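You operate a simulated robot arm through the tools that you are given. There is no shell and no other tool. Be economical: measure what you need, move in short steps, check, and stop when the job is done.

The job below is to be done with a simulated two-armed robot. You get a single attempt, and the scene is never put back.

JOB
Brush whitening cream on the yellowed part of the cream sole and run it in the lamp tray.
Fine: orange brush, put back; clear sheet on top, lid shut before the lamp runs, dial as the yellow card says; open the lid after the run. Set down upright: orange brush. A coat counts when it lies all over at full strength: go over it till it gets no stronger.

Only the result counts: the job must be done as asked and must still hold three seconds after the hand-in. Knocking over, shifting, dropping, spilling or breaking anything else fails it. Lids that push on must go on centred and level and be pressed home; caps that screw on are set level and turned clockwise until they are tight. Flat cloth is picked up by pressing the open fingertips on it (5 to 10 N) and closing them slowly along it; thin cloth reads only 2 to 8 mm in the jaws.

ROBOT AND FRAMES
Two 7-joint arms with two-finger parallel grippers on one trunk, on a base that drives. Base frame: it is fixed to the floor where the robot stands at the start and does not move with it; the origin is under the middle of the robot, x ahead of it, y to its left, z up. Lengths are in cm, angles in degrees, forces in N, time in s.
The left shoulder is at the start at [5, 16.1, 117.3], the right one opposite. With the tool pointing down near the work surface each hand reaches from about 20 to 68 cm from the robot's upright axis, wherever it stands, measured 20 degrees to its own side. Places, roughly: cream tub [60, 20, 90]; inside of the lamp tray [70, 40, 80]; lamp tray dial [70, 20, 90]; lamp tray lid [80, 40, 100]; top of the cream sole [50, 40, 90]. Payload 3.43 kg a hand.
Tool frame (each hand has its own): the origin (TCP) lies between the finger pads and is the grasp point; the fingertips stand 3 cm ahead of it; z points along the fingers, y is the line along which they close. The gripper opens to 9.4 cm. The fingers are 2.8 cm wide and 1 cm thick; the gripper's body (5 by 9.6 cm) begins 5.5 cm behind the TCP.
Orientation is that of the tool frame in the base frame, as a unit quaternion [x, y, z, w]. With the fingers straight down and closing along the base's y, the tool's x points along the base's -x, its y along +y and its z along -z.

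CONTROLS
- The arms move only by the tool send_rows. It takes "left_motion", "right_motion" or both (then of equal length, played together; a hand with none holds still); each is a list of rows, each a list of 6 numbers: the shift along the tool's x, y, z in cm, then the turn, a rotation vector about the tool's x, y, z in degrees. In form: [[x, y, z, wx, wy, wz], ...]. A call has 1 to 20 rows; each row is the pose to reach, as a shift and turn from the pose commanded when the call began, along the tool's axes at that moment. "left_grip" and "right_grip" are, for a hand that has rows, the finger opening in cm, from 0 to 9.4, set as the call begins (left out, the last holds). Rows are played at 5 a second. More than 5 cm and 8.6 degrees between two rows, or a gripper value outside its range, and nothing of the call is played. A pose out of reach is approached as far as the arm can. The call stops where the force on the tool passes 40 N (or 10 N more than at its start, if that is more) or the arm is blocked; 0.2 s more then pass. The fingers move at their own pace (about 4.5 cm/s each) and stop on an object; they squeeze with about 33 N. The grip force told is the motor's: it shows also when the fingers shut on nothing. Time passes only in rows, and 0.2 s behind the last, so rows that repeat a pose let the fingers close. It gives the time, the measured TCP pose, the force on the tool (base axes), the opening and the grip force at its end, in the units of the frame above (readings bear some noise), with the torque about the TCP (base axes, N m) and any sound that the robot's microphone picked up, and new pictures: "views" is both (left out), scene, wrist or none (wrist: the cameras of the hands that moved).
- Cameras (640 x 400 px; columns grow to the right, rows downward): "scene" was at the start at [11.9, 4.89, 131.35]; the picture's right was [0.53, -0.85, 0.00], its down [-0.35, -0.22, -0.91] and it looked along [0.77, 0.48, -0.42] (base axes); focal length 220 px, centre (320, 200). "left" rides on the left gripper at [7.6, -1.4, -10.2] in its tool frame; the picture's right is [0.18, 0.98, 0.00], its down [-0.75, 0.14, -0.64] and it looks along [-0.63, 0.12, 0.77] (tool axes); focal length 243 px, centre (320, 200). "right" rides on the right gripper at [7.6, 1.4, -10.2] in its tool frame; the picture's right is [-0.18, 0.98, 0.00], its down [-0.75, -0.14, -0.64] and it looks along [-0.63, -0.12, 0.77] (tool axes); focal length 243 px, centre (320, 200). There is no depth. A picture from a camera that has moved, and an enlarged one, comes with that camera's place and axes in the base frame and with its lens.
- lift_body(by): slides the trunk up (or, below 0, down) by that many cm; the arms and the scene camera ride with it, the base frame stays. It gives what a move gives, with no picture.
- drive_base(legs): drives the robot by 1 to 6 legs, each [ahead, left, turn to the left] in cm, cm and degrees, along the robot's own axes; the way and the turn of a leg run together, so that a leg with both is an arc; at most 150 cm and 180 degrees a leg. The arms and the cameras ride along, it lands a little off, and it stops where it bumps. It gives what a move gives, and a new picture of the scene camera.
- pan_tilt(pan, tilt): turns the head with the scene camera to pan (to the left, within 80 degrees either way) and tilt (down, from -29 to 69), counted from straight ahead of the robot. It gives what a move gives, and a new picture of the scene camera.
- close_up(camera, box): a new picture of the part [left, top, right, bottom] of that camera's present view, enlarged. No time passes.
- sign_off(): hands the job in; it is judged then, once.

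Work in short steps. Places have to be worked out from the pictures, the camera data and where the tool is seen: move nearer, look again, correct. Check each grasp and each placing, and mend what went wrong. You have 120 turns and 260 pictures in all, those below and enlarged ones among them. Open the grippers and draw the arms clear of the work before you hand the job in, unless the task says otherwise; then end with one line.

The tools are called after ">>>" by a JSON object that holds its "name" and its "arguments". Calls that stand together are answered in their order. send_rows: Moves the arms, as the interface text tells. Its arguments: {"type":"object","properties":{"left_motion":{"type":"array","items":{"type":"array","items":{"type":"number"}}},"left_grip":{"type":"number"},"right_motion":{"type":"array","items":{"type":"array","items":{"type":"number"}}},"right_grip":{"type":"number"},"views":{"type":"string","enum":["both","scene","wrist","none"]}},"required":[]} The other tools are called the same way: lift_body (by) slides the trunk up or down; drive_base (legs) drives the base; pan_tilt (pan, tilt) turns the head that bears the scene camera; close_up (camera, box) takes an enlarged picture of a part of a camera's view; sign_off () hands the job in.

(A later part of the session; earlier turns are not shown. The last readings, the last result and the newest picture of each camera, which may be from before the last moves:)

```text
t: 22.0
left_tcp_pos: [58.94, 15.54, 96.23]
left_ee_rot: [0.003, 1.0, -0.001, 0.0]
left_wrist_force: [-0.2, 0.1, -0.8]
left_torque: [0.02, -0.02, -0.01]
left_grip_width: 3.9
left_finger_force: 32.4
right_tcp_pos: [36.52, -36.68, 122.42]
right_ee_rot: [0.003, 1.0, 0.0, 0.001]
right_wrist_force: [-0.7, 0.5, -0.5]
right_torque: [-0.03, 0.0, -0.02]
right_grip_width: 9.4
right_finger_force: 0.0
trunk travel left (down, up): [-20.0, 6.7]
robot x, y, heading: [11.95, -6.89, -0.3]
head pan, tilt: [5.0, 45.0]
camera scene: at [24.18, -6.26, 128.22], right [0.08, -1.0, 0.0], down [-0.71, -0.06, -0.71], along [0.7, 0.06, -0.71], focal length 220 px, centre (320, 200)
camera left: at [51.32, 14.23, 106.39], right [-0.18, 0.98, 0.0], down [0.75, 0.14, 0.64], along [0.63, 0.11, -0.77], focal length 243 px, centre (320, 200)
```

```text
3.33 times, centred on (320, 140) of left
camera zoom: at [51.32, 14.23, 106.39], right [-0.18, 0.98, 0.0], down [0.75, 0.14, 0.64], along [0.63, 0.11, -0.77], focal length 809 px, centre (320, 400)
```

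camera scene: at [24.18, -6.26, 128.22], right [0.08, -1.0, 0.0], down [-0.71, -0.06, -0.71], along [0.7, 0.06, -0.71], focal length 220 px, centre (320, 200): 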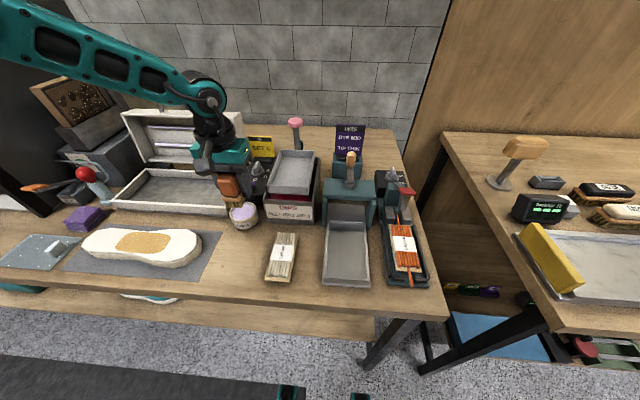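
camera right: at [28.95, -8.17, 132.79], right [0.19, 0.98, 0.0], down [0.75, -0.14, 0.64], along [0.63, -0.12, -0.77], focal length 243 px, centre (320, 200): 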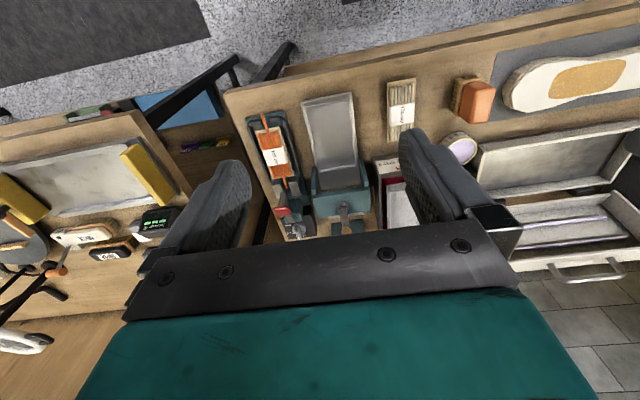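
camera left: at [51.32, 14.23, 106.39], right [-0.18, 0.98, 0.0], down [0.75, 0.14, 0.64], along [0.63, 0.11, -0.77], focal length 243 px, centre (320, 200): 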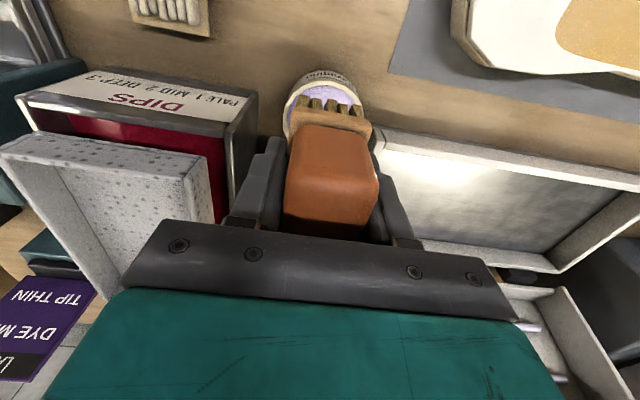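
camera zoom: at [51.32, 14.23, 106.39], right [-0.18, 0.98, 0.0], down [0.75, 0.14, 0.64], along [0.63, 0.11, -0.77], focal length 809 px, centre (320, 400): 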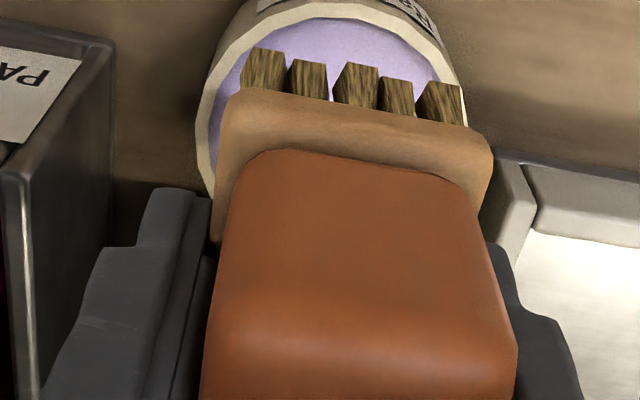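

Solving both views puts the bristle tips level with my fingertips (z≈93.1), so the table is at ≈84.3 and my grip is too low for brushing. I'll set the brush back and regrip ~1.4 cm higher.

>>> {"name": "send_rows", "arguments": {"left_motion": [[4, 0, 0, 0, 0, 0], [8, 0, 0, 0, 0, 0], [11, 0.15, 0, 0, 0, 0], [11, 0.15, 4, 0, 0, 0], [11, 0.15, 7, 0, 0, 0], [11, 0.15, 8.4, 0, 0, 0], [11, 0.15, 8.8, 0, 0, 0]], "views": "none"}}

>>> {"name": "send_rows", "arguments": {"left_motion": [[0, 0, 0, 0, 0, 0], [0, 0, 0, 0, 0, 0], [0, 0, 0, 0, 0, 0]], "left_grip": 5.5, "views": "none"}}

>>> {"name": "send_rows", "arguments": {"left_motion": [[0, 0, -0.7, 0, 0, 0], [0, 0, -1.4, 0, 0, 0], [0, 0, -1.4, 0, 0, 0]], "views": "none"}}

>>> {"name": "send_rows", "arguments": {"left_motion": [[0, 0, 0, 0, 0, 0], [0, 0, 0, 0, 0, 0], [0, 0, 0, 0, 0, 0], [0, 0, -0.5, 0, 0, 0], [0, 0, -1, 0, 0, 0], [0, 0, -2, 0, 0, 0], [0, 0, -4, 0, 0, 0]], "left_grip": 0, "views": "wrist"}}

>>> {"name": "close_up", "arguments": {"camera": "scene", "box": [180, 190, 280, 280]}}

```text
t: 23.6
left_tcp_pos: [48.05, 15.69, 87.71]
left_ee_rot: [0.001, 1.0, 0.0, 0.004]
left_wrist_force: [-7.0, 3.1, 24.3]
left_torque: [0.03, 0.3, -0.09]
left_grip_width: 3.92
left_finger_force: 33.2
right_tcp_pos: [36.21, -36.63, 122.59]
right_ee_rot: [0.001, 1.0, 0.001, 0.001]
right_wrist_force: [0.8, -0.4, 0.6]
right_torque: [0.01, 0.0, -0.01]
right_grip_width: 9.4
right_finger_force: 0.0
trunk travel left (down, up): [-20.0, 6.7]
robot x, y, heading: [11.72, -6.64, -0.3]
head pan, tilt: [5.0, 45.0]
stopped in row 7 (left hand): the force on the tool passed its limit at 44 N (the readings are from after the stop); the commanded pose is now the measured one
```

```text
t: 24.4
left_tcp_pos: [48.02, 15.73, 87.27]
left_ee_rot: [0.001, 1.0, 0.0, 0.004]
left_wrist_force: [-1.3, 0.5, 0.3]
left_torque: [0.01, 0.0, -0.01]
left_grip_width: 5.49
left_finger_force: 0.0
right_tcp_pos: [36.55, -36.52, 122.51]
right_ee_rot: [0.001, 1.0, 0.0, -0.001]
right_wrist_force: [-0.5, 0.1, -1.1]
right_torque: [-0.01, 0.02, 0.01]
right_grip_width: 9.4
right_finger_force: 0.1
trunk travel left (down, up): [-20.0, 6.7]
robot x, y, heading: [11.83, -6.94, -0.5]
head pan, tilt: [5.0, 45.0]
```

```text
t: 25.2
left_tcp_pos: [48.02, 15.77, 88.69]
left_ee_rot: [0.002, 1.0, 0.0, 0.004]
left_wrist_force: [-0.3, 0.1, -0.4]
left_torque: [0.0, -0.02, 0.02]
left_grip_width: 5.53
left_finger_force: 0.0
right_tcp_pos: [36.46, -36.51, 122.44]
right_ee_rot: [0.001, 1.0, 0.0, 0.0]
right_wrist_force: [0.8, -0.8, 0.1]
right_torque: [0.0, 0.02, -0.02]
right_grip_width: 9.4
right_finger_force: 0.1
trunk travel left (down, up): [-20.0, 6.7]
robot x, y, heading: [11.64, -6.74, -0.2]
head pan, tilt: [5.0, 45.0]
```

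```text
t: 26.8
left_tcp_pos: [48.04, 15.72, 92.86]
left_ee_rot: [0.002, 1.0, -0.001, 0.003]
left_wrist_force: [0.4, -1.1, -0.1]
left_torque: [0.0, -0.02, -0.03]
left_grip_width: 3.9
left_finger_force: 33.0
right_tcp_pos: [36.43, -36.57, 122.33]
right_ee_rot: [0.002, 1.0, 0.0, 0.0]
right_wrist_force: [-0.1, -0.1, -0.1]
right_torque: [0.02, 0.02, -0.02]
right_grip_width: 9.4
right_finger_force: 0.1
trunk travel left (down, up): [-20.0, 6.7]
robot x, y, heading: [11.97, -6.86, -0.1]
head pan, tilt: [5.0, 45.0]
camera left: at [40.27, 14.35, 102.98], right [-0.18, 0.98, 0.0], down [0.75, 0.14, 0.65], along [0.64, 0.12, -0.76], focal length 243 px, centre (320, 200)
```

left: 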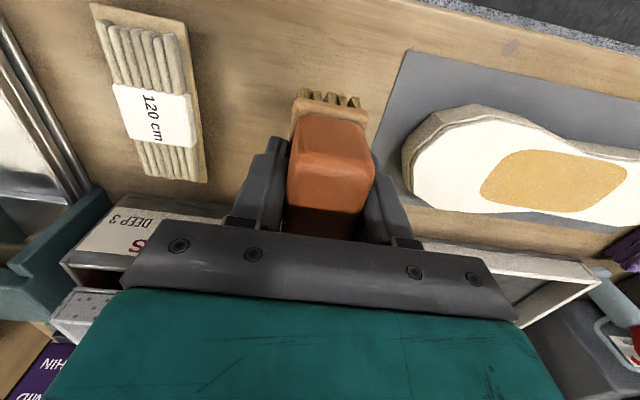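

```text
4.44 times, centred on (230, 235) of scene
camera zoom: at [24.11, -6.24, 128.23], right [0.08, -1.0, 0.0], down [-0.7, -0.06, -0.71], along [0.7, 0.06, -0.71], focal length 976 px, centre (720, 44)
```

zoom: 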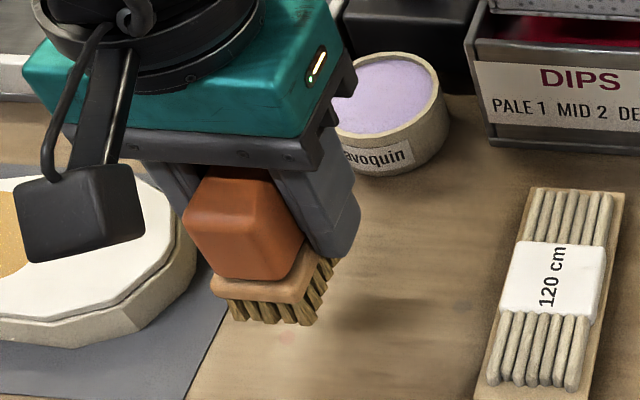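

Held 1.4 cm higher now. Go over the tub and lower toward expected cream contact (TCP ≈ 91.8), stopping short at 93 to look.

>>> {"name": "send_rows", "arguments": {"left_motion": [[0, 0, -3.2, 0, 0, 0], [-4, 0, -3.2, 0, 0, 0], [-8, 0, -3.2, 0, 0, 0], [-11, 0, -3.2, 0, 0, 0], [-11, 0, -1, 0, 0, 0], [-11, 0, 0, 0, 0, 0]], "views": "wrist"}}

>>> {"name": "close_up", "arguments": {"camera": "scene", "box": [190, 160, 290, 240]}}

>>> {"name": "close_up", "arguments": {"camera": "left", "box": [240, 60, 400, 180]}}

```text
t: 28.2
left_tcp_pos: [59.03, 15.86, 92.74]
left_ee_rot: [0.001, 1.0, -0.001, 0.004]
left_wrist_force: [-0.4, 0.0, -1.2]
left_torque: [0.02, 0.0, 0.01]
left_grip_width: 3.9
left_finger_force: 33.3
right_tcp_pos: [36.3, -36.55, 122.37]
right_ee_rot: [0.002, 1.0, 0.0, 0.0]
right_wrist_force: [0.2, 0.1, -0.1]
right_torque: [0.03, 0.01, 0.0]
right_grip_width: 9.4
right_finger_force: 0.1
trunk travel left (down, up): [-20.0, 6.7]
robot x, y, heading: [11.57, -7.1, -0.4]
head pan, tilt: [5.0, 45.0]
camera left: at [51.37, 14.48, 102.94], right [-0.18, 0.98, 0.0], down [0.75, 0.14, 0.65], along [0.64, 0.12, -0.76], focal length 243 px, centre (320, 200)
```

left: 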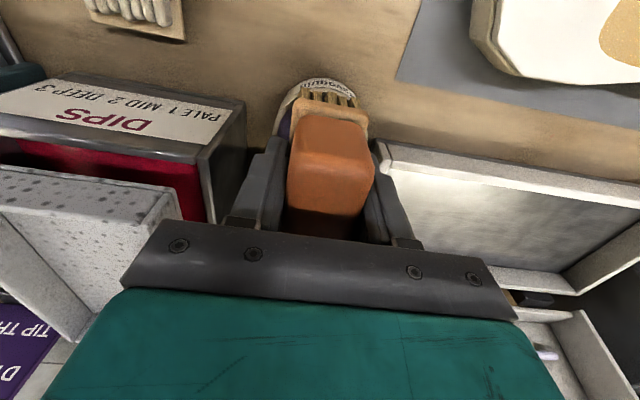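

```text
5.00 times, centred on (240, 200) of scene
camera zoom: at [24.14, -6.24, 128.23], right [0.08, -1.0, 0.0], down [-0.7, -0.06, -0.71], along [0.7, 0.06, -0.71], focal length 1098 px, centre (720, 200)
```

zoom: 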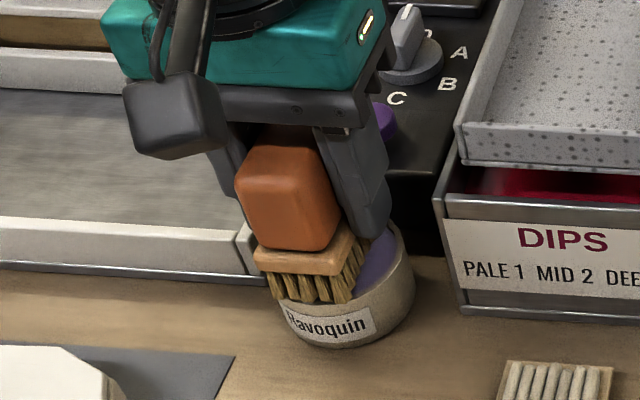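

```text
3.33 times, centred on (320, 120) of left
camera zoom: at [51.37, 14.48, 102.94], right [-0.18, 0.98, 0.0], down [0.75, 0.14, 0.65], along [0.64, 0.12, -0.76], focal length 809 px, centre (320, 467)
```

zoom: 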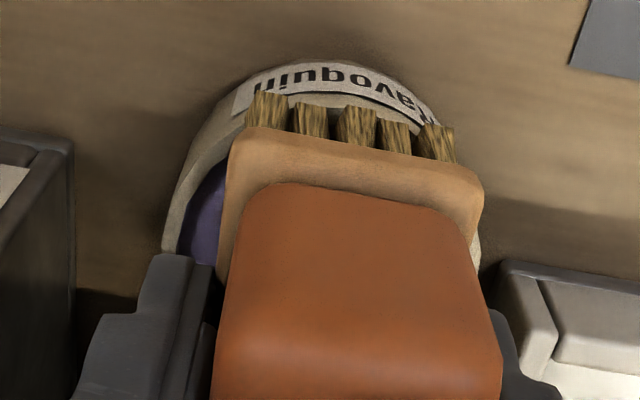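

Brush is about 1 cm too near and 0.5 cm too far left of the tub centre. I'll correct and look again.

>>> {"name": "send_rows", "arguments": {"left_motion": [[0, 0, -0.8, 0, 0, 0], [-1.1, -0.5, -0.8, 0, 0, 0], [-1.1, -0.5, 0, 0, 0, 0]], "views": "none"}}

>>> {"name": "close_up", "arguments": {"camera": "scene", "box": [190, 160, 290, 240]}}

>>> {"name": "close_up", "arguments": {"camera": "left", "box": [240, 60, 400, 180]}}

```text
t: 29.0
left_tcp_pos: [60.34, 15.2, 92.88]
left_ee_rot: [0.002, 1.0, 0.0, 0.003]
left_wrist_force: [0.2, -0.8, -1.0]
left_torque: [-0.03, -0.01, 0.01]
left_grip_width: 3.89
left_finger_force: 32.5
right_tcp_pos: [36.46, -36.49, 122.44]
right_ee_rot: [0.002, 1.0, -0.001, 0.0]
right_wrist_force: [0.2, -0.6, -0.8]
right_torque: [0.01, 0.01, -0.03]
right_grip_width: 9.4
right_finger_force: 0.1
trunk travel left (down, up): [-20.0, 6.7]
robot x, y, heading: [11.96, -6.85, -0.3]
head pan, tilt: [5.0, 45.0]
```

```text
5.00 times, centred on (240, 200) of scene
camera zoom: at [24.13, -6.23, 128.23], right [0.08, -1.0, 0.0], down [-0.7, -0.06, -0.71], along [0.7, 0.06, -0.71], focal length 1098 px, centre (720, 200)
```

zoom: 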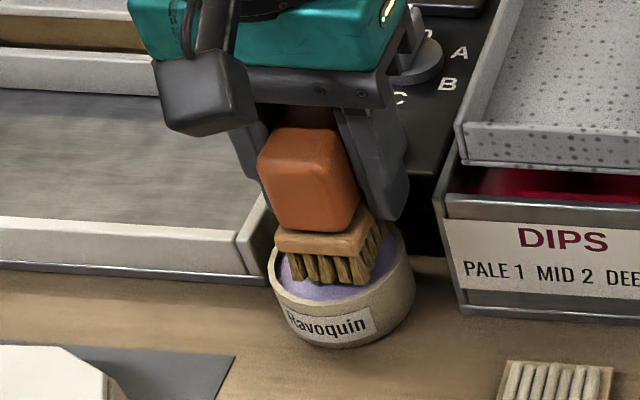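

```text
3.33 times, centred on (320, 120) of left
camera zoom: at [52.51, 13.92, 103.02], right [-0.18, 0.98, 0.0], down [0.75, 0.14, 0.65], along [0.64, 0.12, -0.76], focal length 809 px, centre (320, 467)
```

zoom: 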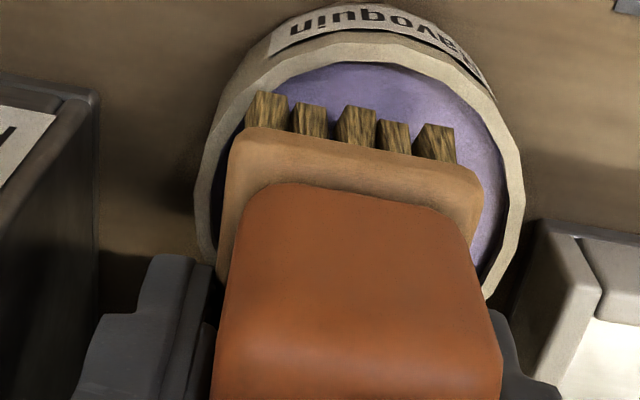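

Good; nudge back 0.3 and left 0.2, then lower 1.2 cm and read force.

>>> {"name": "send_rows", "arguments": {"left_motion": [[0.3, 0.2, 0, 0, 0, 0], [0.3, 0.2, 0.6, 0, 0, 0], [0.3, 0.2, 1.0, 0, 0, 0], [0.3, 0.2, 1.2, 0, 0, 0]], "views": "none"}}

>>> {"name": "close_up", "arguments": {"camera": "left", "box": [240, 60, 400, 180]}}

```text
t: 30.0
left_tcp_pos: [59.99, 15.48, 91.94]
left_ee_rot: [0.001, 1.0, 0.001, 0.007]
left_wrist_force: [-1.8, 7.9, 32.2]
left_torque: [0.23, -0.04, 0.0]
left_grip_width: 3.98
left_finger_force: 32.7
right_tcp_pos: [36.22, -36.63, 122.57]
right_ee_rot: [0.001, 1.0, 0.001, 0.002]
right_wrist_force: [-0.4, -0.4, -0.7]
right_torque: [0.02, 0.04, 0.0]
right_grip_width: 9.39
right_finger_force: 0.0
trunk travel left (down, up): [-20.0, 6.7]
robot x, y, heading: [11.7, -6.67, -0.1]
head pan, tilt: [5.0, 45.0]
```

```text
3.33 times, centred on (320, 120) of left
camera zoom: at [52.15, 14.12, 102.01], right [-0.18, 0.98, 0.0], down [0.74, 0.14, 0.65], along [0.64, 0.12, -0.76], focal length 809 px, centre (320, 467)
```

zoom: 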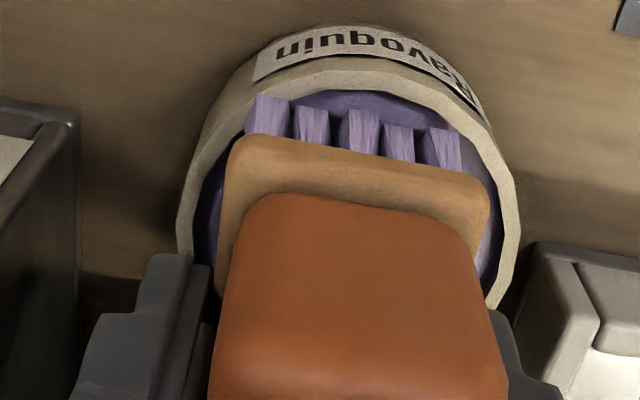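

Bristles are lavender: loaded. Lift, then carry to above the patch.

>>> {"name": "send_rows", "arguments": {"left_motion": [[0, 0, -2, 0, 0, 0], [0, 0, -5, 0, 0, 0], [3, 3, -5, 0, 0, 0], [6, 6, -5, 0, 0, 0], [9, 9, -5, 0, 0, 0], [10.5, 13, -5, 0, 0, 0], [10.5, 17, -5, 0, 0, 0], [10.5, 19.5, -5, 0, 0, 0]]}}

>>> {"name": "close_up", "arguments": {"camera": "scene", "box": [50, 180, 210, 290]}}

```text
t: 31.8
left_tcp_pos: [49.54, 35.16, 96.52]
left_ee_rot: [0.001, 1.0, -0.001, 0.004]
left_wrist_force: [-0.5, 0.3, -1.1]
left_torque: [-0.03, 0.0, 0.03]
left_grip_width: 3.87
left_finger_force: 32.9
right_tcp_pos: [36.52, -36.57, 122.47]
right_ee_rot: [0.002, 1.0, 0.0, 0.001]
right_wrist_force: [0.2, -0.1, -0.4]
right_torque: [-0.02, -0.02, 0.01]
right_grip_width: 9.39
right_finger_force: 0.0
trunk travel left (down, up): [-20.0, 6.7]
robot x, y, heading: [12.13, -7.02, -0.1]
head pan, tilt: [5.0, 45.0]
camera scene: at [24.12, -6.21, 128.23], right [0.08, -1.0, 0.0], down [-0.7, -0.06, -0.71], along [0.7, 0.06, -0.71], focal length 220 px, centre (320, 200)
camera left: at [41.7, 33.72, 106.65], right [-0.18, 0.98, 0.0], down [0.75, 0.14, 0.65], along [0.64, 0.11, -0.76], focal length 243 px, centre (320, 200)
```

scene: 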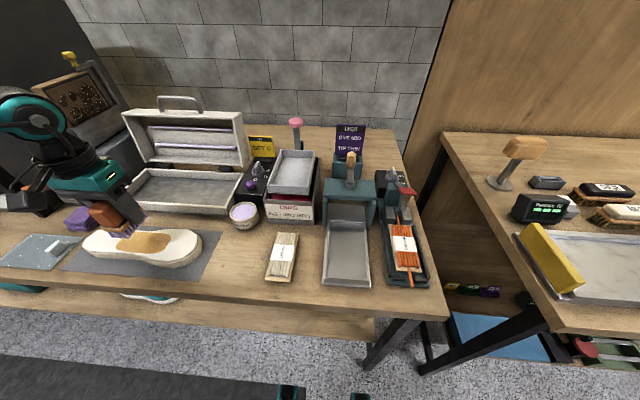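
left: 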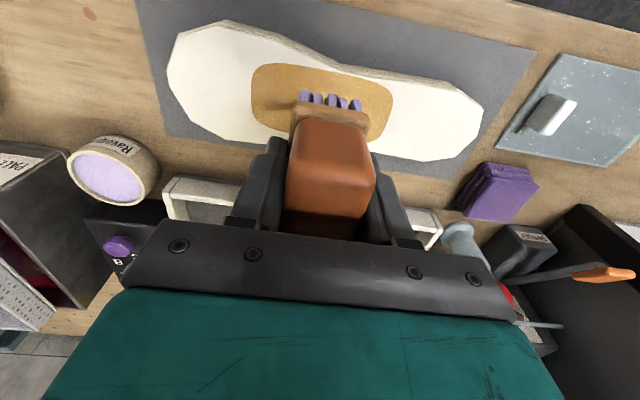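

```text
3.64 times, centred on (130, 235) of scene
camera zoom: at [24.12, -6.21, 128.23], right [0.08, -1.0, 0.0], down [-0.7, -0.06, -0.71], along [0.7, 0.06, -0.71], focal length 798 px, centre (1011, 73)
```

zoom: 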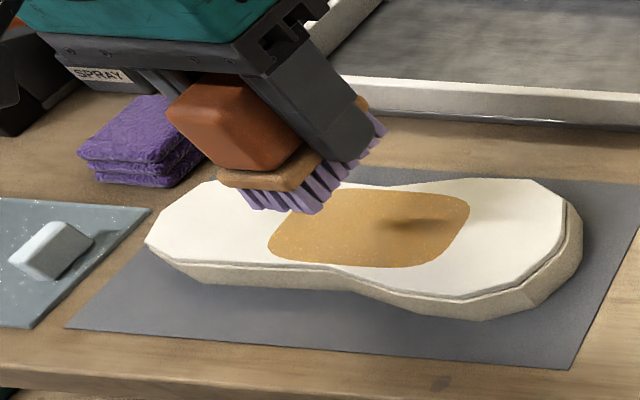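

Patch measured: x 45.9–51.5, y 29.6–40.3; bristles span nearly its width in x. I'll lower at the right end (y≈31.5) to find contact.

>>> {"name": "send_rows", "arguments": {"left_motion": [[0.2, -3.4, 0, 0, 0, 0], [0.2, -3.4, 2.5, 0, 0, 0], [0.2, -3.4, 3.5, 0, 0, 0], [0.2, -3.4, 4, 0, 0, 0], [0.2, -3.4, 4.4, 0, 0, 0]], "views": "none"}}

>>> {"name": "close_up", "arguments": {"camera": "scene", "box": [50, 180, 210, 290]}}

```text
t: 33.0
left_tcp_pos: [49.27, 31.57, 92.15]
left_ee_rot: [0.001, 1.0, 0.0, 0.003]
left_wrist_force: [-0.9, 0.4, -0.8]
left_torque: [0.0, 0.01, -0.02]
left_grip_width: 3.91
left_finger_force: 32.9
right_tcp_pos: [36.44, -36.58, 122.32]
right_ee_rot: [0.002, 1.0, 0.001, 0.0]
right_wrist_force: [-0.7, 0.5, 0.0]
right_torque: [0.01, 0.01, 0.0]
right_grip_width: 9.38
right_finger_force: 0.1
trunk travel left (down, up): [-20.0, 6.7]
robot x, y, heading: [11.77, -6.78, -0.3]
head pan, tilt: [5.0, 45.0]
```

```text
3.64 times, centred on (130, 235) of scene
camera zoom: at [24.13, -6.24, 128.23], right [0.08, -1.0, 0.0], down [-0.7, -0.06, -0.71], along [0.7, 0.06, -0.71], focal length 798 px, centre (1011, 73)
```

zoom: 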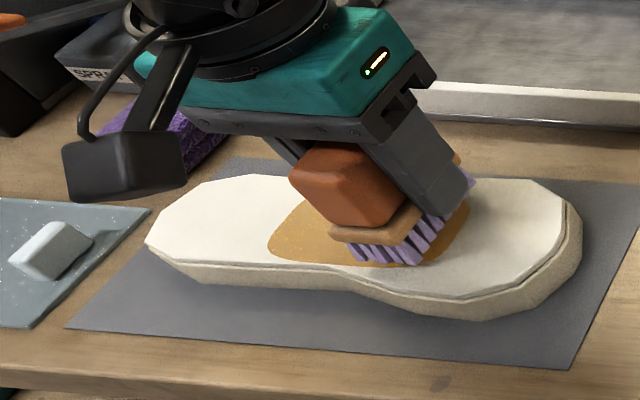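

Not touching yet; lower 0.5 more.

>>> {"name": "send_rows", "arguments": {"left_motion": [[0, 0, 0.3, 0, 0, 0], [0, 0, 0.5, 0, 0, 0]], "views": "none"}}

```text
t: 33.6
left_tcp_pos: [49.34, 31.69, 91.52]
left_ee_rot: [0.002, 1.0, 0.0, 0.003]
left_wrist_force: [0.7, -0.6, -0.4]
left_torque: [0.02, -0.01, 0.01]
left_grip_width: 3.88
left_finger_force: 33.4
right_tcp_pos: [36.47, -36.57, 122.47]
right_ee_rot: [0.001, 1.0, 0.0, 0.0]
right_wrist_force: [0.1, 0.3, -0.3]
right_torque: [-0.05, 0.0, 0.0]
right_grip_width: 9.4
right_finger_force: 0.0
trunk travel left (down, up): [-20.0, 6.7]
robot x, y, heading: [12.11, -6.67, -0.4]
head pan, tilt: [5.0, 45.0]
```

Still free; lower another 0.4.

>>> {"name": "send_rows", "arguments": {"left_motion": [[0, 0, 0.2, 0, 0, 0], [0, 0, 0.4, 0, 0, 0]], "views": "none"}}

>>> {"name": "close_up", "arguments": {"camera": "left", "box": [200, 40, 440, 200]}}

```text
t: 34.2
left_tcp_pos: [49.09, 31.69, 91.36]
left_ee_rot: [0.002, 1.0, 0.0, 0.004]
left_wrist_force: [-3.1, 1.0, 4.2]
left_torque: [-0.04, -0.02, 0.0]
left_grip_width: 3.9
left_finger_force: 33.3
right_tcp_pos: [36.42, -36.52, 122.41]
right_ee_rot: [0.002, 1.0, 0.0, -0.001]
right_wrist_force: [0.7, 0.6, -0.1]
right_torque: [-0.03, -0.02, 0.04]
right_grip_width: 9.39
right_finger_force: 0.2
trunk travel left (down, up): [-20.0, 6.7]
robot x, y, heading: [11.86, -6.71, -0.0]
head pan, tilt: [5.0, 45.0]
```

```text
2.50 times, centred on (320, 120) of left
camera zoom: at [41.49, 30.25, 101.48], right [-0.18, 0.98, 0.0], down [0.75, 0.14, 0.65], along [0.64, 0.12, -0.76], focal length 606 px, centre (320, 400)
```

zoom: 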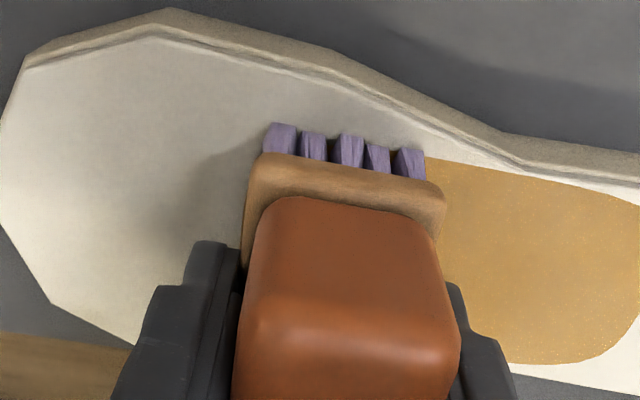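

Contact at 4 N. Now stroke along the patch and back with light pressure.

>>> {"name": "send_rows", "arguments": {"left_motion": [[0, -0.7, 0.2, 0, 0, 0], [0, 0.5, 0.2, 0, 0, 0], [0, 1.8, 0.2, 0, 0, 0], [0, 3.1, 0.2, 0, 0, 0], [0, 4.4, 0.2, 0, 0, 0], [0, 5.7, 0.2, 0, 0, 0], [0, 7, 0.2, 0, 0, 0], [0, 7.8, 0.2, 0, 0, 0], [0.5, 7.8, 0.2, 0, 0, 0], [0.5, 6.5, 0.2, 0, 0, 0], [0.5, 5.2, 0.2, 0, 0, 0], [0.5, 3.9, 0.2, 0, 0, 0], [0.5, 2.6, 0.2, 0, 0, 0], [0.5, 1.3, 0.2, 0, 0, 0], [0.5, 0, 0.2, 0, 0, 0], [0.5, -0.7, 0.2, 0, 0, 0], [-0.5, -0.7, 0.2, 0, 0, 0]], "views": "scene"}}

>>> {"name": "close_up", "arguments": {"camera": "scene", "box": [50, 180, 210, 290]}}

>>> {"name": "close_up", "arguments": {"camera": "left", "box": [200, 40, 440, 200]}}

```text
t: 37.8
left_tcp_pos: [49.13, 30.86, 91.15]
left_ee_rot: [0.001, 1.0, -0.001, 0.001]
left_wrist_force: [-17.5, 3.2, 22.6]
left_torque: [0.07, 0.3, 0.02]
left_grip_width: 3.91
left_finger_force: 33.0
right_tcp_pos: [36.12, -36.7, 122.53]
right_ee_rot: [0.002, 1.0, 0.001, 0.002]
right_wrist_force: [0.4, -0.2, 0.1]
right_torque: [0.0, 0.0, 0.01]
right_grip_width: 9.39
right_finger_force: 0.0
trunk travel left (down, up): [-20.0, 6.7]
robot x, y, heading: [11.88, -6.64, -0.1]
head pan, tilt: [5.0, 45.0]
camera scene: at [23.79, -6.38, 128.27], right [0.08, -1.0, 0.0], down [-0.7, -0.06, -0.71], along [0.71, 0.06, -0.7], focal length 220 px, centre (320, 200)
```

scene: 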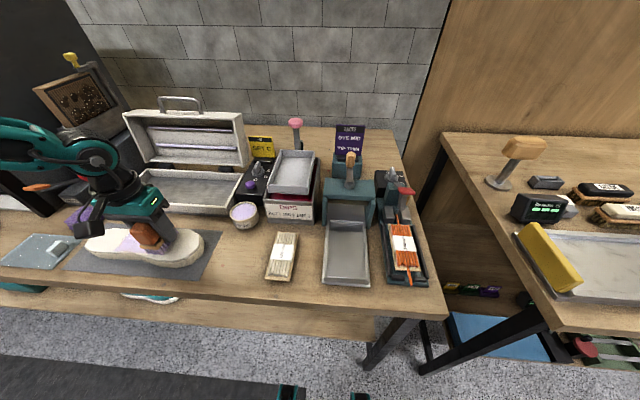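

```text
3.64 times, centred on (130, 235) of scene
camera zoom: at [23.79, -6.38, 128.27], right [0.08, -1.0, 0.0], down [-0.7, -0.06, -0.71], along [0.71, 0.06, -0.7], focal length 798 px, centre (1011, 73)
```

zoom: 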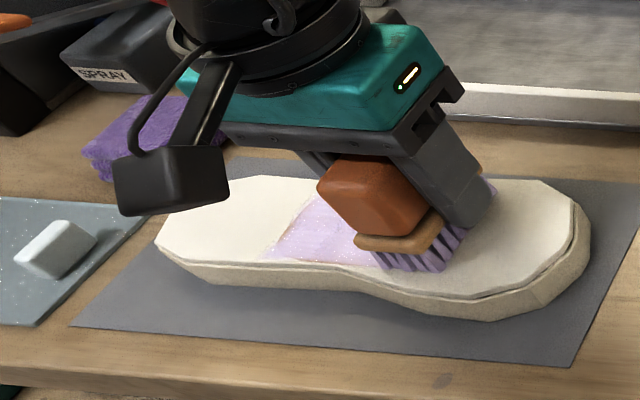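

```text
2.50 times, centred on (320, 120) of left
camera zoom: at [41.51, 29.38, 101.25], right [-0.18, 0.98, 0.0], down [0.75, 0.14, 0.64], along [0.63, 0.11, -0.77], focal length 606 px, centre (320, 400)
```

zoom: 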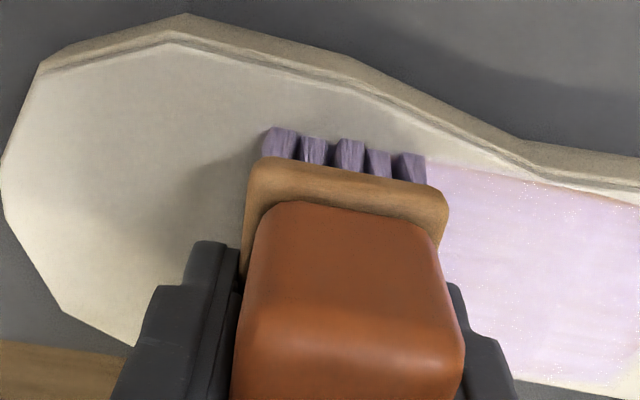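

The coat takes well. I'll do another set of passes, then lift and inspect.

>>> {"name": "send_rows", "arguments": {"left_motion": [[0, 1.3, -0.1, 0, 0, 0], [0, 2.6, -0.1, 0, 0, 0], [0, 3.9, -0.1, 0, 0, 0], [0, 5.2, -0.1, 0, 0, 0], [0, 6.5, -0.1, 0, 0, 0], [0, 7.8, -0.1, 0, 0, 0], [0, 8.5, -0.1, 0, 0, 0], [1, 8.5, -0.1, 0, 0, 0], [1, 7.2, -0.1, 0, 0, 0], [1, 5.9, -0.1, 0, 0, 0], [1, 4.6, -0.1, 0, 0, 0], [1, 3.3, -0.1, 0, 0, 0], [1, 2, -0.1, 0, 0, 0], [1, 0.7, -0.1, 0, 0, 0], [1, -0.2, -0.1, 0, 0, 0], [0.5, -0.2, -2, 0, 0, 0], [0.5, -4, -6, 0, 0, 0], [0.5, -7, -6, 0, 0, 0]], "views": "none"}}

>>> {"name": "close_up", "arguments": {"camera": "scene", "box": [50, 180, 210, 290]}}

>>> {"name": "close_up", "arguments": {"camera": "left", "box": [260, 0, 560, 200]}}

```text
refused: row 17 steps farther than a row can; nothing moved
```

```text
3.64 times, centred on (130, 235) of scene
camera zoom: at [23.79, -6.38, 128.27], right [0.08, -1.0, 0.0], down [-0.7, -0.06, -0.71], along [0.71, 0.06, -0.7], focal length 798 px, centre (1011, 73)
```

zoom: 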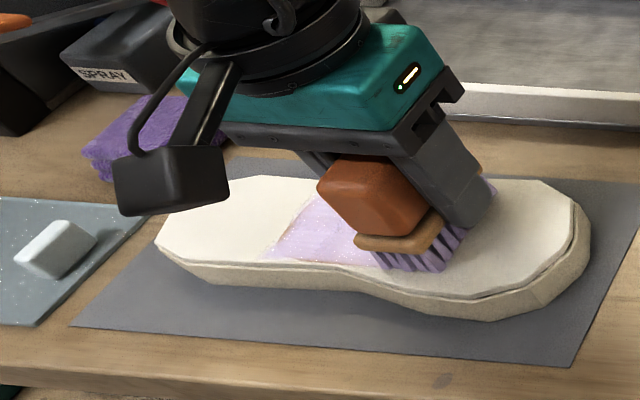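

```text
2.00 times, centred on (410, 100) of left
camera zoom: at [41.51, 29.38, 101.25], right [-0.18, 0.98, 0.0], down [0.75, 0.14, 0.64], along [0.63, 0.11, -0.77], focal length 485 px, centre (140, 400)
```

zoom: 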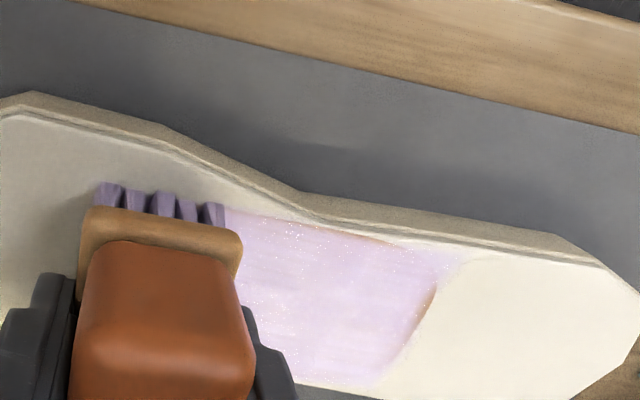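

A little yellow remains at the far-left end and near edge; extend the passes there, then lift and inspect.

>>> {"name": "send_rows", "arguments": {"left_motion": [[0, 1.3, -0.1, 0, 0, 0], [0, 2.6, -0.1, 0, 0, 0], [0, 3.9, -0.1, 0, 0, 0], [0, 5.2, -0.1, 0, 0, 0], [0, 6.5, -0.1, 0, 0, 0], [0, 7.8, -0.1, 0, 0, 0], [0, 9.2, -0.1, 0, 0, 0], [0.7, 9.2, -0.1, 0, 0, 0], [1.3, 9.2, -0.1, 0, 0, 0], [1.3, 7.2, -0.1, 0, 0, 0], [1.3, 5.9, -0.1, 0, 0, 0], [1.3, 4.6, -0.1, 0, 0, 0], [1.3, 3.3, -0.1, 0, 0, 0], [1.3, 2, -0.1, 0, 0, 0], [1, 0.7, -0.1, 0, 0, 0], [1, -0.2, -0.1, 0, 0, 0], [0.5, -0.2, -2, 0, 0, 0], [0.5, -2, -5.5, 0, 0, 0], [0.5, -6, -6, 0, 0, 0], [0.5, -9, -6, 0, 0, 0]], "views": "none"}}

>>> {"name": "close_up", "arguments": {"camera": "scene", "box": [50, 180, 210, 290]}}

>>> {"name": "close_up", "arguments": {"camera": "left", "box": [320, 0, 640, 200]}}

```text
t: 42.0
left_tcp_pos: [49.3, 21.78, 97.25]
left_ee_rot: [0.0, 1.0, 0.0, 0.004]
left_wrist_force: [-0.3, 0.6, -1.5]
left_torque: [0.01, -0.01, 0.03]
left_grip_width: 3.9
left_finger_force: 32.9
right_tcp_pos: [36.49, -36.54, 122.44]
right_ee_rot: [0.002, 1.0, 0.001, 0.0]
right_wrist_force: [-0.2, -0.8, 0.2]
right_torque: [0.0, 0.05, 0.0]
right_grip_width: 9.39
right_finger_force: 0.1
trunk travel left (down, up): [-20.0, 6.7]
robot x, y, heading: [12.16, -6.86, -0.4]
head pan, tilt: [5.0, 45.0]
```

```text
3.64 times, centred on (130, 235) of scene
camera zoom: at [24.14, -6.28, 128.22], right [0.08, -1.0, 0.0], down [-0.7, -0.06, -0.71], along [0.7, 0.06, -0.71], focal length 798 px, centre (1011, 73)
```

zoom: 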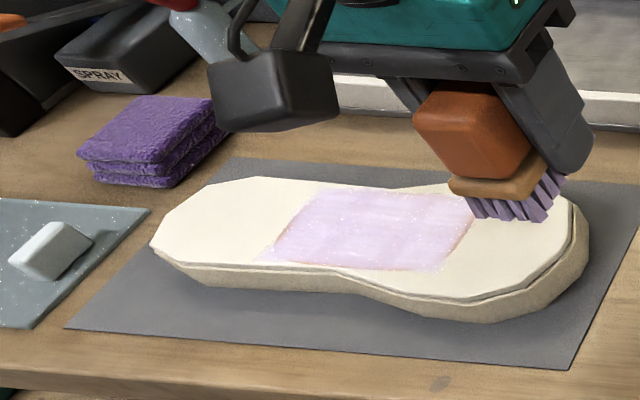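

```text
2.00 times, centred on (480, 100) of left
camera zoom: at [41.54, 20.47, 107.37], right [-0.18, 0.98, 0.0], down [0.75, 0.14, 0.65], along [0.64, 0.12, -0.76], focal length 485 px, centre (0, 400)
```

zoom: 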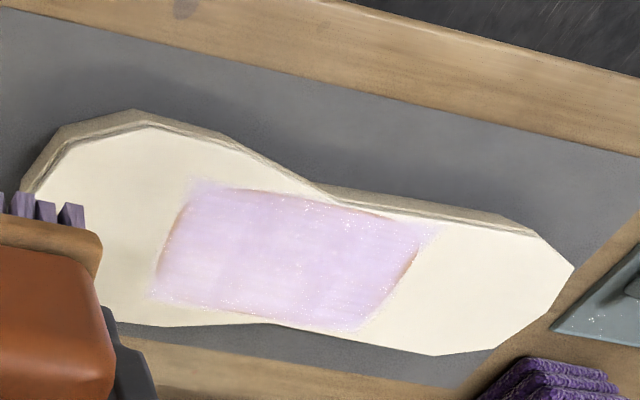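

Coat is mostly there with faint orange at both ends and some streaks. I'll reload the brush and go over it again with wider ends.

>>> {"name": "send_rows", "arguments": {"left_motion": [[-4, -2.5, 0, 0, 0, 0], [-8, -5, 0, 0, 0, 0], [-10.7, -6.3, 0, 0, 0, 0], [-10.7, -6.3, 3, 0, 0, 0], [-10.7, -6.3, 4.5, 0, 0, 0], [-10.7, -6.3, 5.1, 0, 0, 0], [-10.7, -6.3, 5.3, 0, 0, 0]], "views": "none"}}

>>> {"name": "close_up", "arguments": {"camera": "left", "box": [240, 60, 400, 180]}}

```text
t: 43.6
left_tcp_pos: [59.98, 15.49, 91.84]
left_ee_rot: [0.002, 1.0, 0.0, 0.003]
left_wrist_force: [-0.2, -0.6, -0.4]
left_torque: [0.0, -0.02, 0.0]
left_grip_width: 3.9
left_finger_force: 33.1
right_tcp_pos: [36.36, -36.48, 122.43]
right_ee_rot: [0.002, 1.0, 0.001, 0.001]
right_wrist_force: [0.7, 0.0, 0.1]
right_torque: [0.03, 0.01, 0.03]
right_grip_width: 9.42
right_finger_force: 0.0
trunk travel left (down, up): [-20.0, 6.7]
robot x, y, heading: [11.99, -7.14, -0.0]
head pan, tilt: [5.0, 45.0]
```

```text
3.33 times, centred on (320, 120) of left
camera zoom: at [52.2, 14.14, 102.05], right [-0.18, 0.98, 0.0], down [0.75, 0.14, 0.65], along [0.64, 0.12, -0.76], focal length 809 px, centre (320, 467)
```

zoom: 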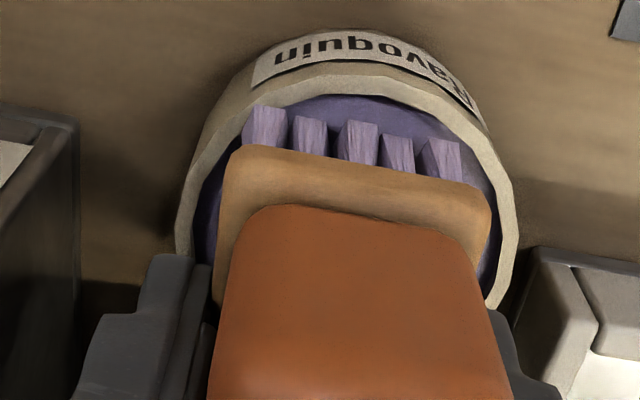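

No contact this time (brush slid up slightly in the grip); lower 0.5 more.

>>> {"name": "send_rows", "arguments": {"left_motion": [[0, 0, 0.3, 0, 0, 0], [0, 0, 0.5, 0, 0, 0]], "views": "none"}}

```text
t: 44.2
left_tcp_pos: [59.86, 15.54, 91.5]
left_ee_rot: [0.001, 1.0, 0.0, 0.006]
left_wrist_force: [-0.8, 1.8, 16.4]
left_torque: [0.07, 0.66, -0.07]
left_grip_width: 3.9
left_finger_force: 32.8
right_tcp_pos: [36.22, -36.58, 122.6]
right_ee_rot: [0.002, 1.0, 0.001, 0.001]
right_wrist_force: [-0.4, 0.2, -0.6]
right_torque: [0.01, 0.0, -0.01]
right_grip_width: 9.39
right_finger_force: 0.0
trunk travel left (down, up): [-20.0, 6.7]
robot x, y, heading: [11.63, -6.91, -0.3]
head pan, tilt: [5.0, 45.0]
```

Loaded (16 N contact). Back to the sole at the right end, down to light contact.

>>> {"name": "send_rows", "arguments": {"left_motion": [[0, 0, -3, 0, 0, 0], [0, 0, -5.5, 0, 0, 0], [3.5, 3, -5.5, 0, 0, 0], [7, 6, -5.5, 0, 0, 0], [10.5, 9, -5.5, 0, 0, 0], [10.7, 13, -5.5, 0, 0, 0], [10.7, 14.6, -4, 0, 0, 0], [10.7, 14.6, -1, 0, 0, 0], [10.7, 14.6, -0.2, 0, 0, 0], [10.7, 14.6, 0.2, 0, 0, 0]], "views": "none"}}

```text
t: 46.4
left_tcp_pos: [49.17, 30.24, 91.04]
left_ee_rot: [0.002, 1.0, 0.0, 0.003]
left_wrist_force: [0.2, 0.5, -0.7]
left_torque: [0.03, -0.02, 0.03]
left_grip_width: 3.91
left_finger_force: 32.6
right_tcp_pos: [36.48, -36.55, 122.45]
right_ee_rot: [0.001, 1.0, 0.0, -0.001]
right_wrist_force: [0.3, 0.5, 0.1]
right_torque: [-0.01, 0.01, -0.01]
right_grip_width: 9.38
right_finger_force: 0.0
trunk travel left (down, up): [-20.0, 6.7]
robot x, y, heading: [12.09, -6.79, -0.1]
head pan, tilt: [5.0, 45.0]
```

Start strokes from here, 0.45 lower for light contact, covering y 29.8–40.2.

>>> {"name": "send_rows", "arguments": {"left_motion": [[0, 0, 0.3, 0, 0, 0], [0, -0.4, 0.45, 0, 0, 0], [-0.6, -0.4, 0.45, 0, 0, 0], [-0.6, 1.2, 0.45, 0, 0, 0], [-0.6, 2.8, 0.45, 0, 0, 0], [-0.6, 4.4, 0.45, 0, 0, 0], [-0.6, 6, 0.45, 0, 0, 0], [-0.6, 7.6, 0.45, 0, 0, 0], [-0.6, 9.2, 0.45, 0, 0, 0], [-0.6, 9.9, 0.45, 0, 0, 0], [0.4, 9.9, 0.45, 0, 0, 0], [0.4, 8.6, 0.45, 0, 0, 0], [0.4, 7, 0.45, 0, 0, 0], [0.4, 5.4, 0.45, 0, 0, 0], [0.4, 3.8, 0.45, 0, 0, 0], [0.4, 2.2, 0.45, 0, 0, 0], [0.4, 0.6, 0.45, 0, 0, 0], [0.4, -0.4, 0.45, 0, 0, 0], [0.8, -0.4, 0.45, 0, 0, 0]], "views": "none"}}

>>> {"name": "close_up", "arguments": {"camera": "left", "box": [260, 0, 560, 200]}}

```text
t: 50.4
left_tcp_pos: [48.5, 29.63, 90.6]
left_ee_rot: [0.002, 1.0, -0.001, 0.006]
left_wrist_force: [8.8, 4.9, 11.8]
left_torque: [0.2, -0.22, 0.03]
left_grip_width: 3.91
left_finger_force: 33.4
right_tcp_pos: [36.34, -36.65, 122.49]
right_ee_rot: [0.003, 1.0, 0.001, 0.0]
right_wrist_force: [-0.2, -0.3, 0.1]
right_torque: [0.03, 0.01, 0.02]
right_grip_width: 9.41
right_finger_force: 0.1
trunk travel left (down, up): [-20.0, 6.7]
robot x, y, heading: [12.08, -7.09, -0.1]
head pan, tilt: [5.0, 45.0]
```

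```text
2.00 times, centred on (410, 100) of left
camera zoom: at [40.79, 28.2, 100.77], right [-0.18, 0.98, -0.01], down [0.75, 0.14, 0.65], along [0.64, 0.11, -0.76], focal length 485 px, centre (140, 400)
```

zoom: 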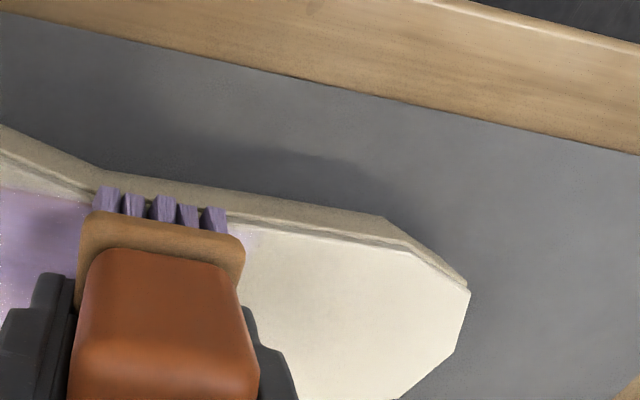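

The sole slid along with the brush on the return stroke. Lift off gently and look.

>>> {"name": "send_rows", "arguments": {"left_motion": [[0, 0, -2, 0, 0, 0], [0, 0, -6, 0, 0, 0], [0, 3, -8, 0, 0, 0]]}}

>>> {"name": "close_up", "arguments": {"camera": "scene", "box": [60, 180, 260, 290]}}

```text
t: 51.2
left_tcp_pos: [48.34, 32.74, 98.51]
left_ee_rot: [0.002, 1.0, -0.001, 0.003]
left_wrist_force: [0.4, -0.1, -0.5]
left_torque: [-0.02, -0.02, 0.01]
left_grip_width: 3.88
left_finger_force: 33.9
right_tcp_pos: [36.52, -36.48, 122.49]
right_ee_rot: [0.001, 1.0, 0.0, 0.0]
right_wrist_force: [-0.4, 0.6, 0.8]
right_torque: [0.03, -0.02, 0.02]
right_grip_width: 9.42
right_finger_force: 0.0
trunk travel left (down, up): [-20.0, 6.7]
robot x, y, heading: [11.89, -6.86, -0.1]
head pan, tilt: [5.0, 45.0]
camera scene: at [24.11, -6.18, 128.22], right [0.08, -1.0, 0.0], down [-0.7, -0.06, -0.71], along [0.7, 0.06, -0.71], focal length 220 px, centre (320, 200)
camera left: at [40.63, 31.42, 108.66], right [-0.18, 0.98, 0.0], down [0.75, 0.14, 0.65], along [0.64, 0.11, -0.76], focal length 243 px, centre (320, 200)
```

scene: 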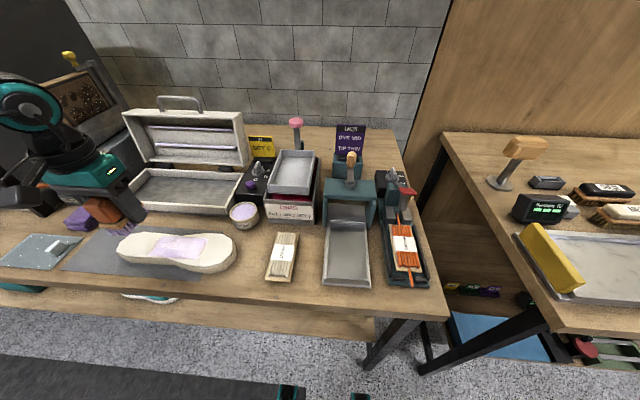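
left: 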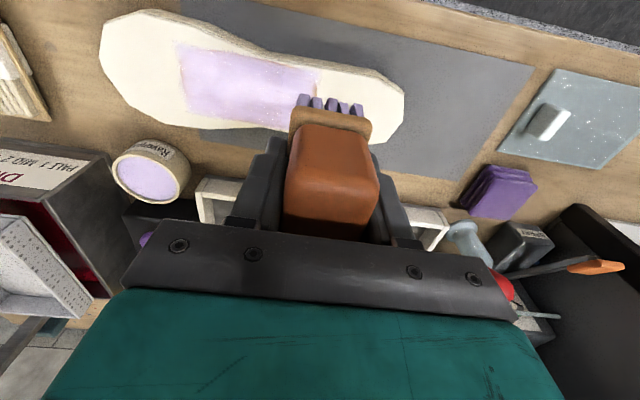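

```text
3.20 times, centred on (160, 235) of scene
camera zoom: at [24.11, -6.18, 128.22], right [0.08, -1.0, 0.0], down [-0.7, -0.06, -0.71], along [0.7, 0.06, -0.71], focal length 703 px, centre (832, 88)
```

zoom: 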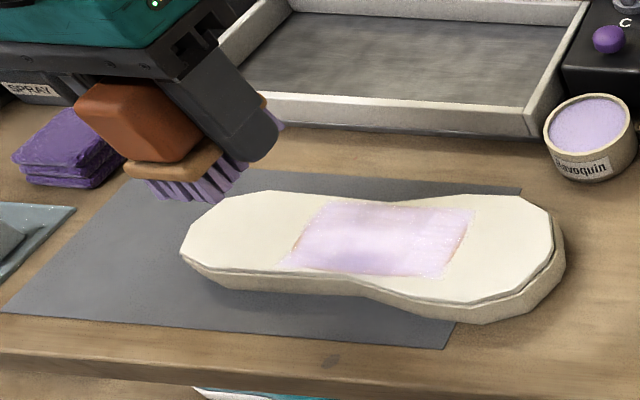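

No harm; the sole just slid ~8 cm right. Inspect the coat closely.

>>> {"name": "close_up", "arguments": {"camera": "left", "box": [140, 20, 340, 145]}}

>>> {"name": "close_up", "arguments": {"camera": "scene", "box": [135, 220, 225, 275]}}

```text
3.20 times, centred on (240, 82) of left
camera zoom: at [40.63, 31.42, 108.66], right [-0.18, 0.98, 0.0], down [0.75, 0.14, 0.65], along [0.64, 0.11, -0.76], focal length 776 px, centre (576, 576)
```

zoom: 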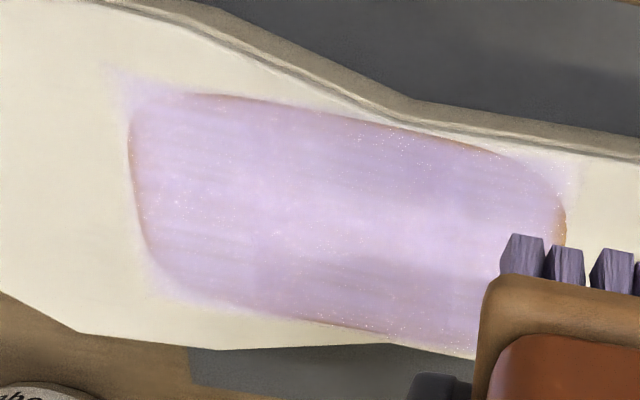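

```text
7.11 times, centred on (180, 248) of scene
camera zoom: at [24.11, -6.18, 128.22], right [0.08, -1.0, 0.0], down [-0.7, -0.06, -0.71], along [0.7, 0.06, -0.71], focal length 1561 px, centre (1316, -138)
```

zoom: 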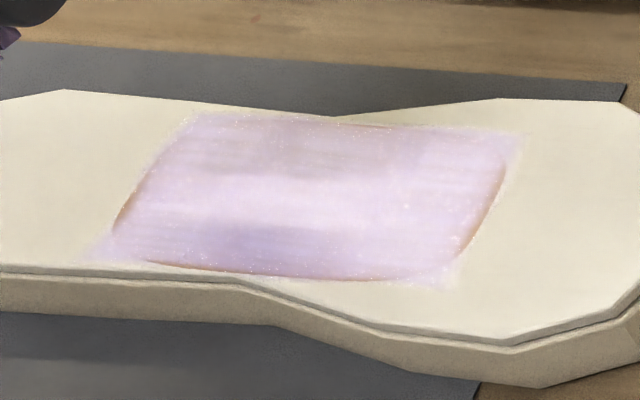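

The middle is stronger, but the edges are thin. I'll reload, then make light strokes that run past all four edges (patch now x 45.7–50.7, y 21.5–31.8).

>>> {"name": "send_rows", "arguments": {"left_motion": [[-3, -4, 0, 0, 0, 0], [-6, -8, 0, 0, 0, 0], [-9, -12, 0, 0, 0, 0], [-11.6, -16, 0, 0, 0, 0], [-11.6, -17.2, 2, 0, 0, 0], [-11.6, -17.2, 5, 0, 0, 0], [-11.6, -17.2, 6.6, 0, 0, 0], [-11.6, -17.2, 7.0, 0, 0, 0]], "views": "none"}}

>>> {"name": "close_up", "arguments": {"camera": "left", "box": [240, 60, 400, 180]}}

```text
t: 53.0
left_tcp_pos: [60.04, 15.64, 91.76]
left_ee_rot: [0.001, 1.0, -0.001, 0.003]
left_wrist_force: [-0.8, 0.0, -0.9]
left_torque: [0.0, 0.02, 0.0]
left_grip_width: 3.92
left_finger_force: 33.6
right_tcp_pos: [36.35, -36.49, 122.36]
right_ee_rot: [0.001, 1.0, 0.0, 0.0]
right_wrist_force: [-0.6, -0.1, 0.1]
right_torque: [0.01, 0.0, -0.01]
right_grip_width: 9.38
right_finger_force: 0.1
trunk travel left (down, up): [-20.0, 6.7]
robot x, y, heading: [12.04, -6.55, -0.3]
head pan, tilt: [5.0, 45.0]
```

```text
3.33 times, centred on (320, 120) of left
camera zoom: at [52.26, 14.2, 101.83], right [-0.18, 0.98, 0.0], down [0.75, 0.14, 0.65], along [0.64, 0.12, -0.76], focal length 809 px, centre (320, 467)
```

zoom: 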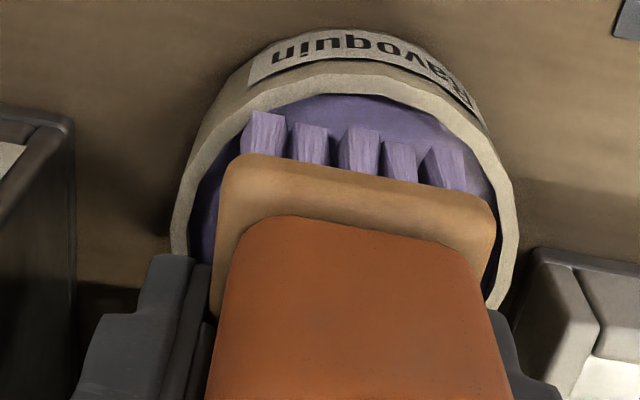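

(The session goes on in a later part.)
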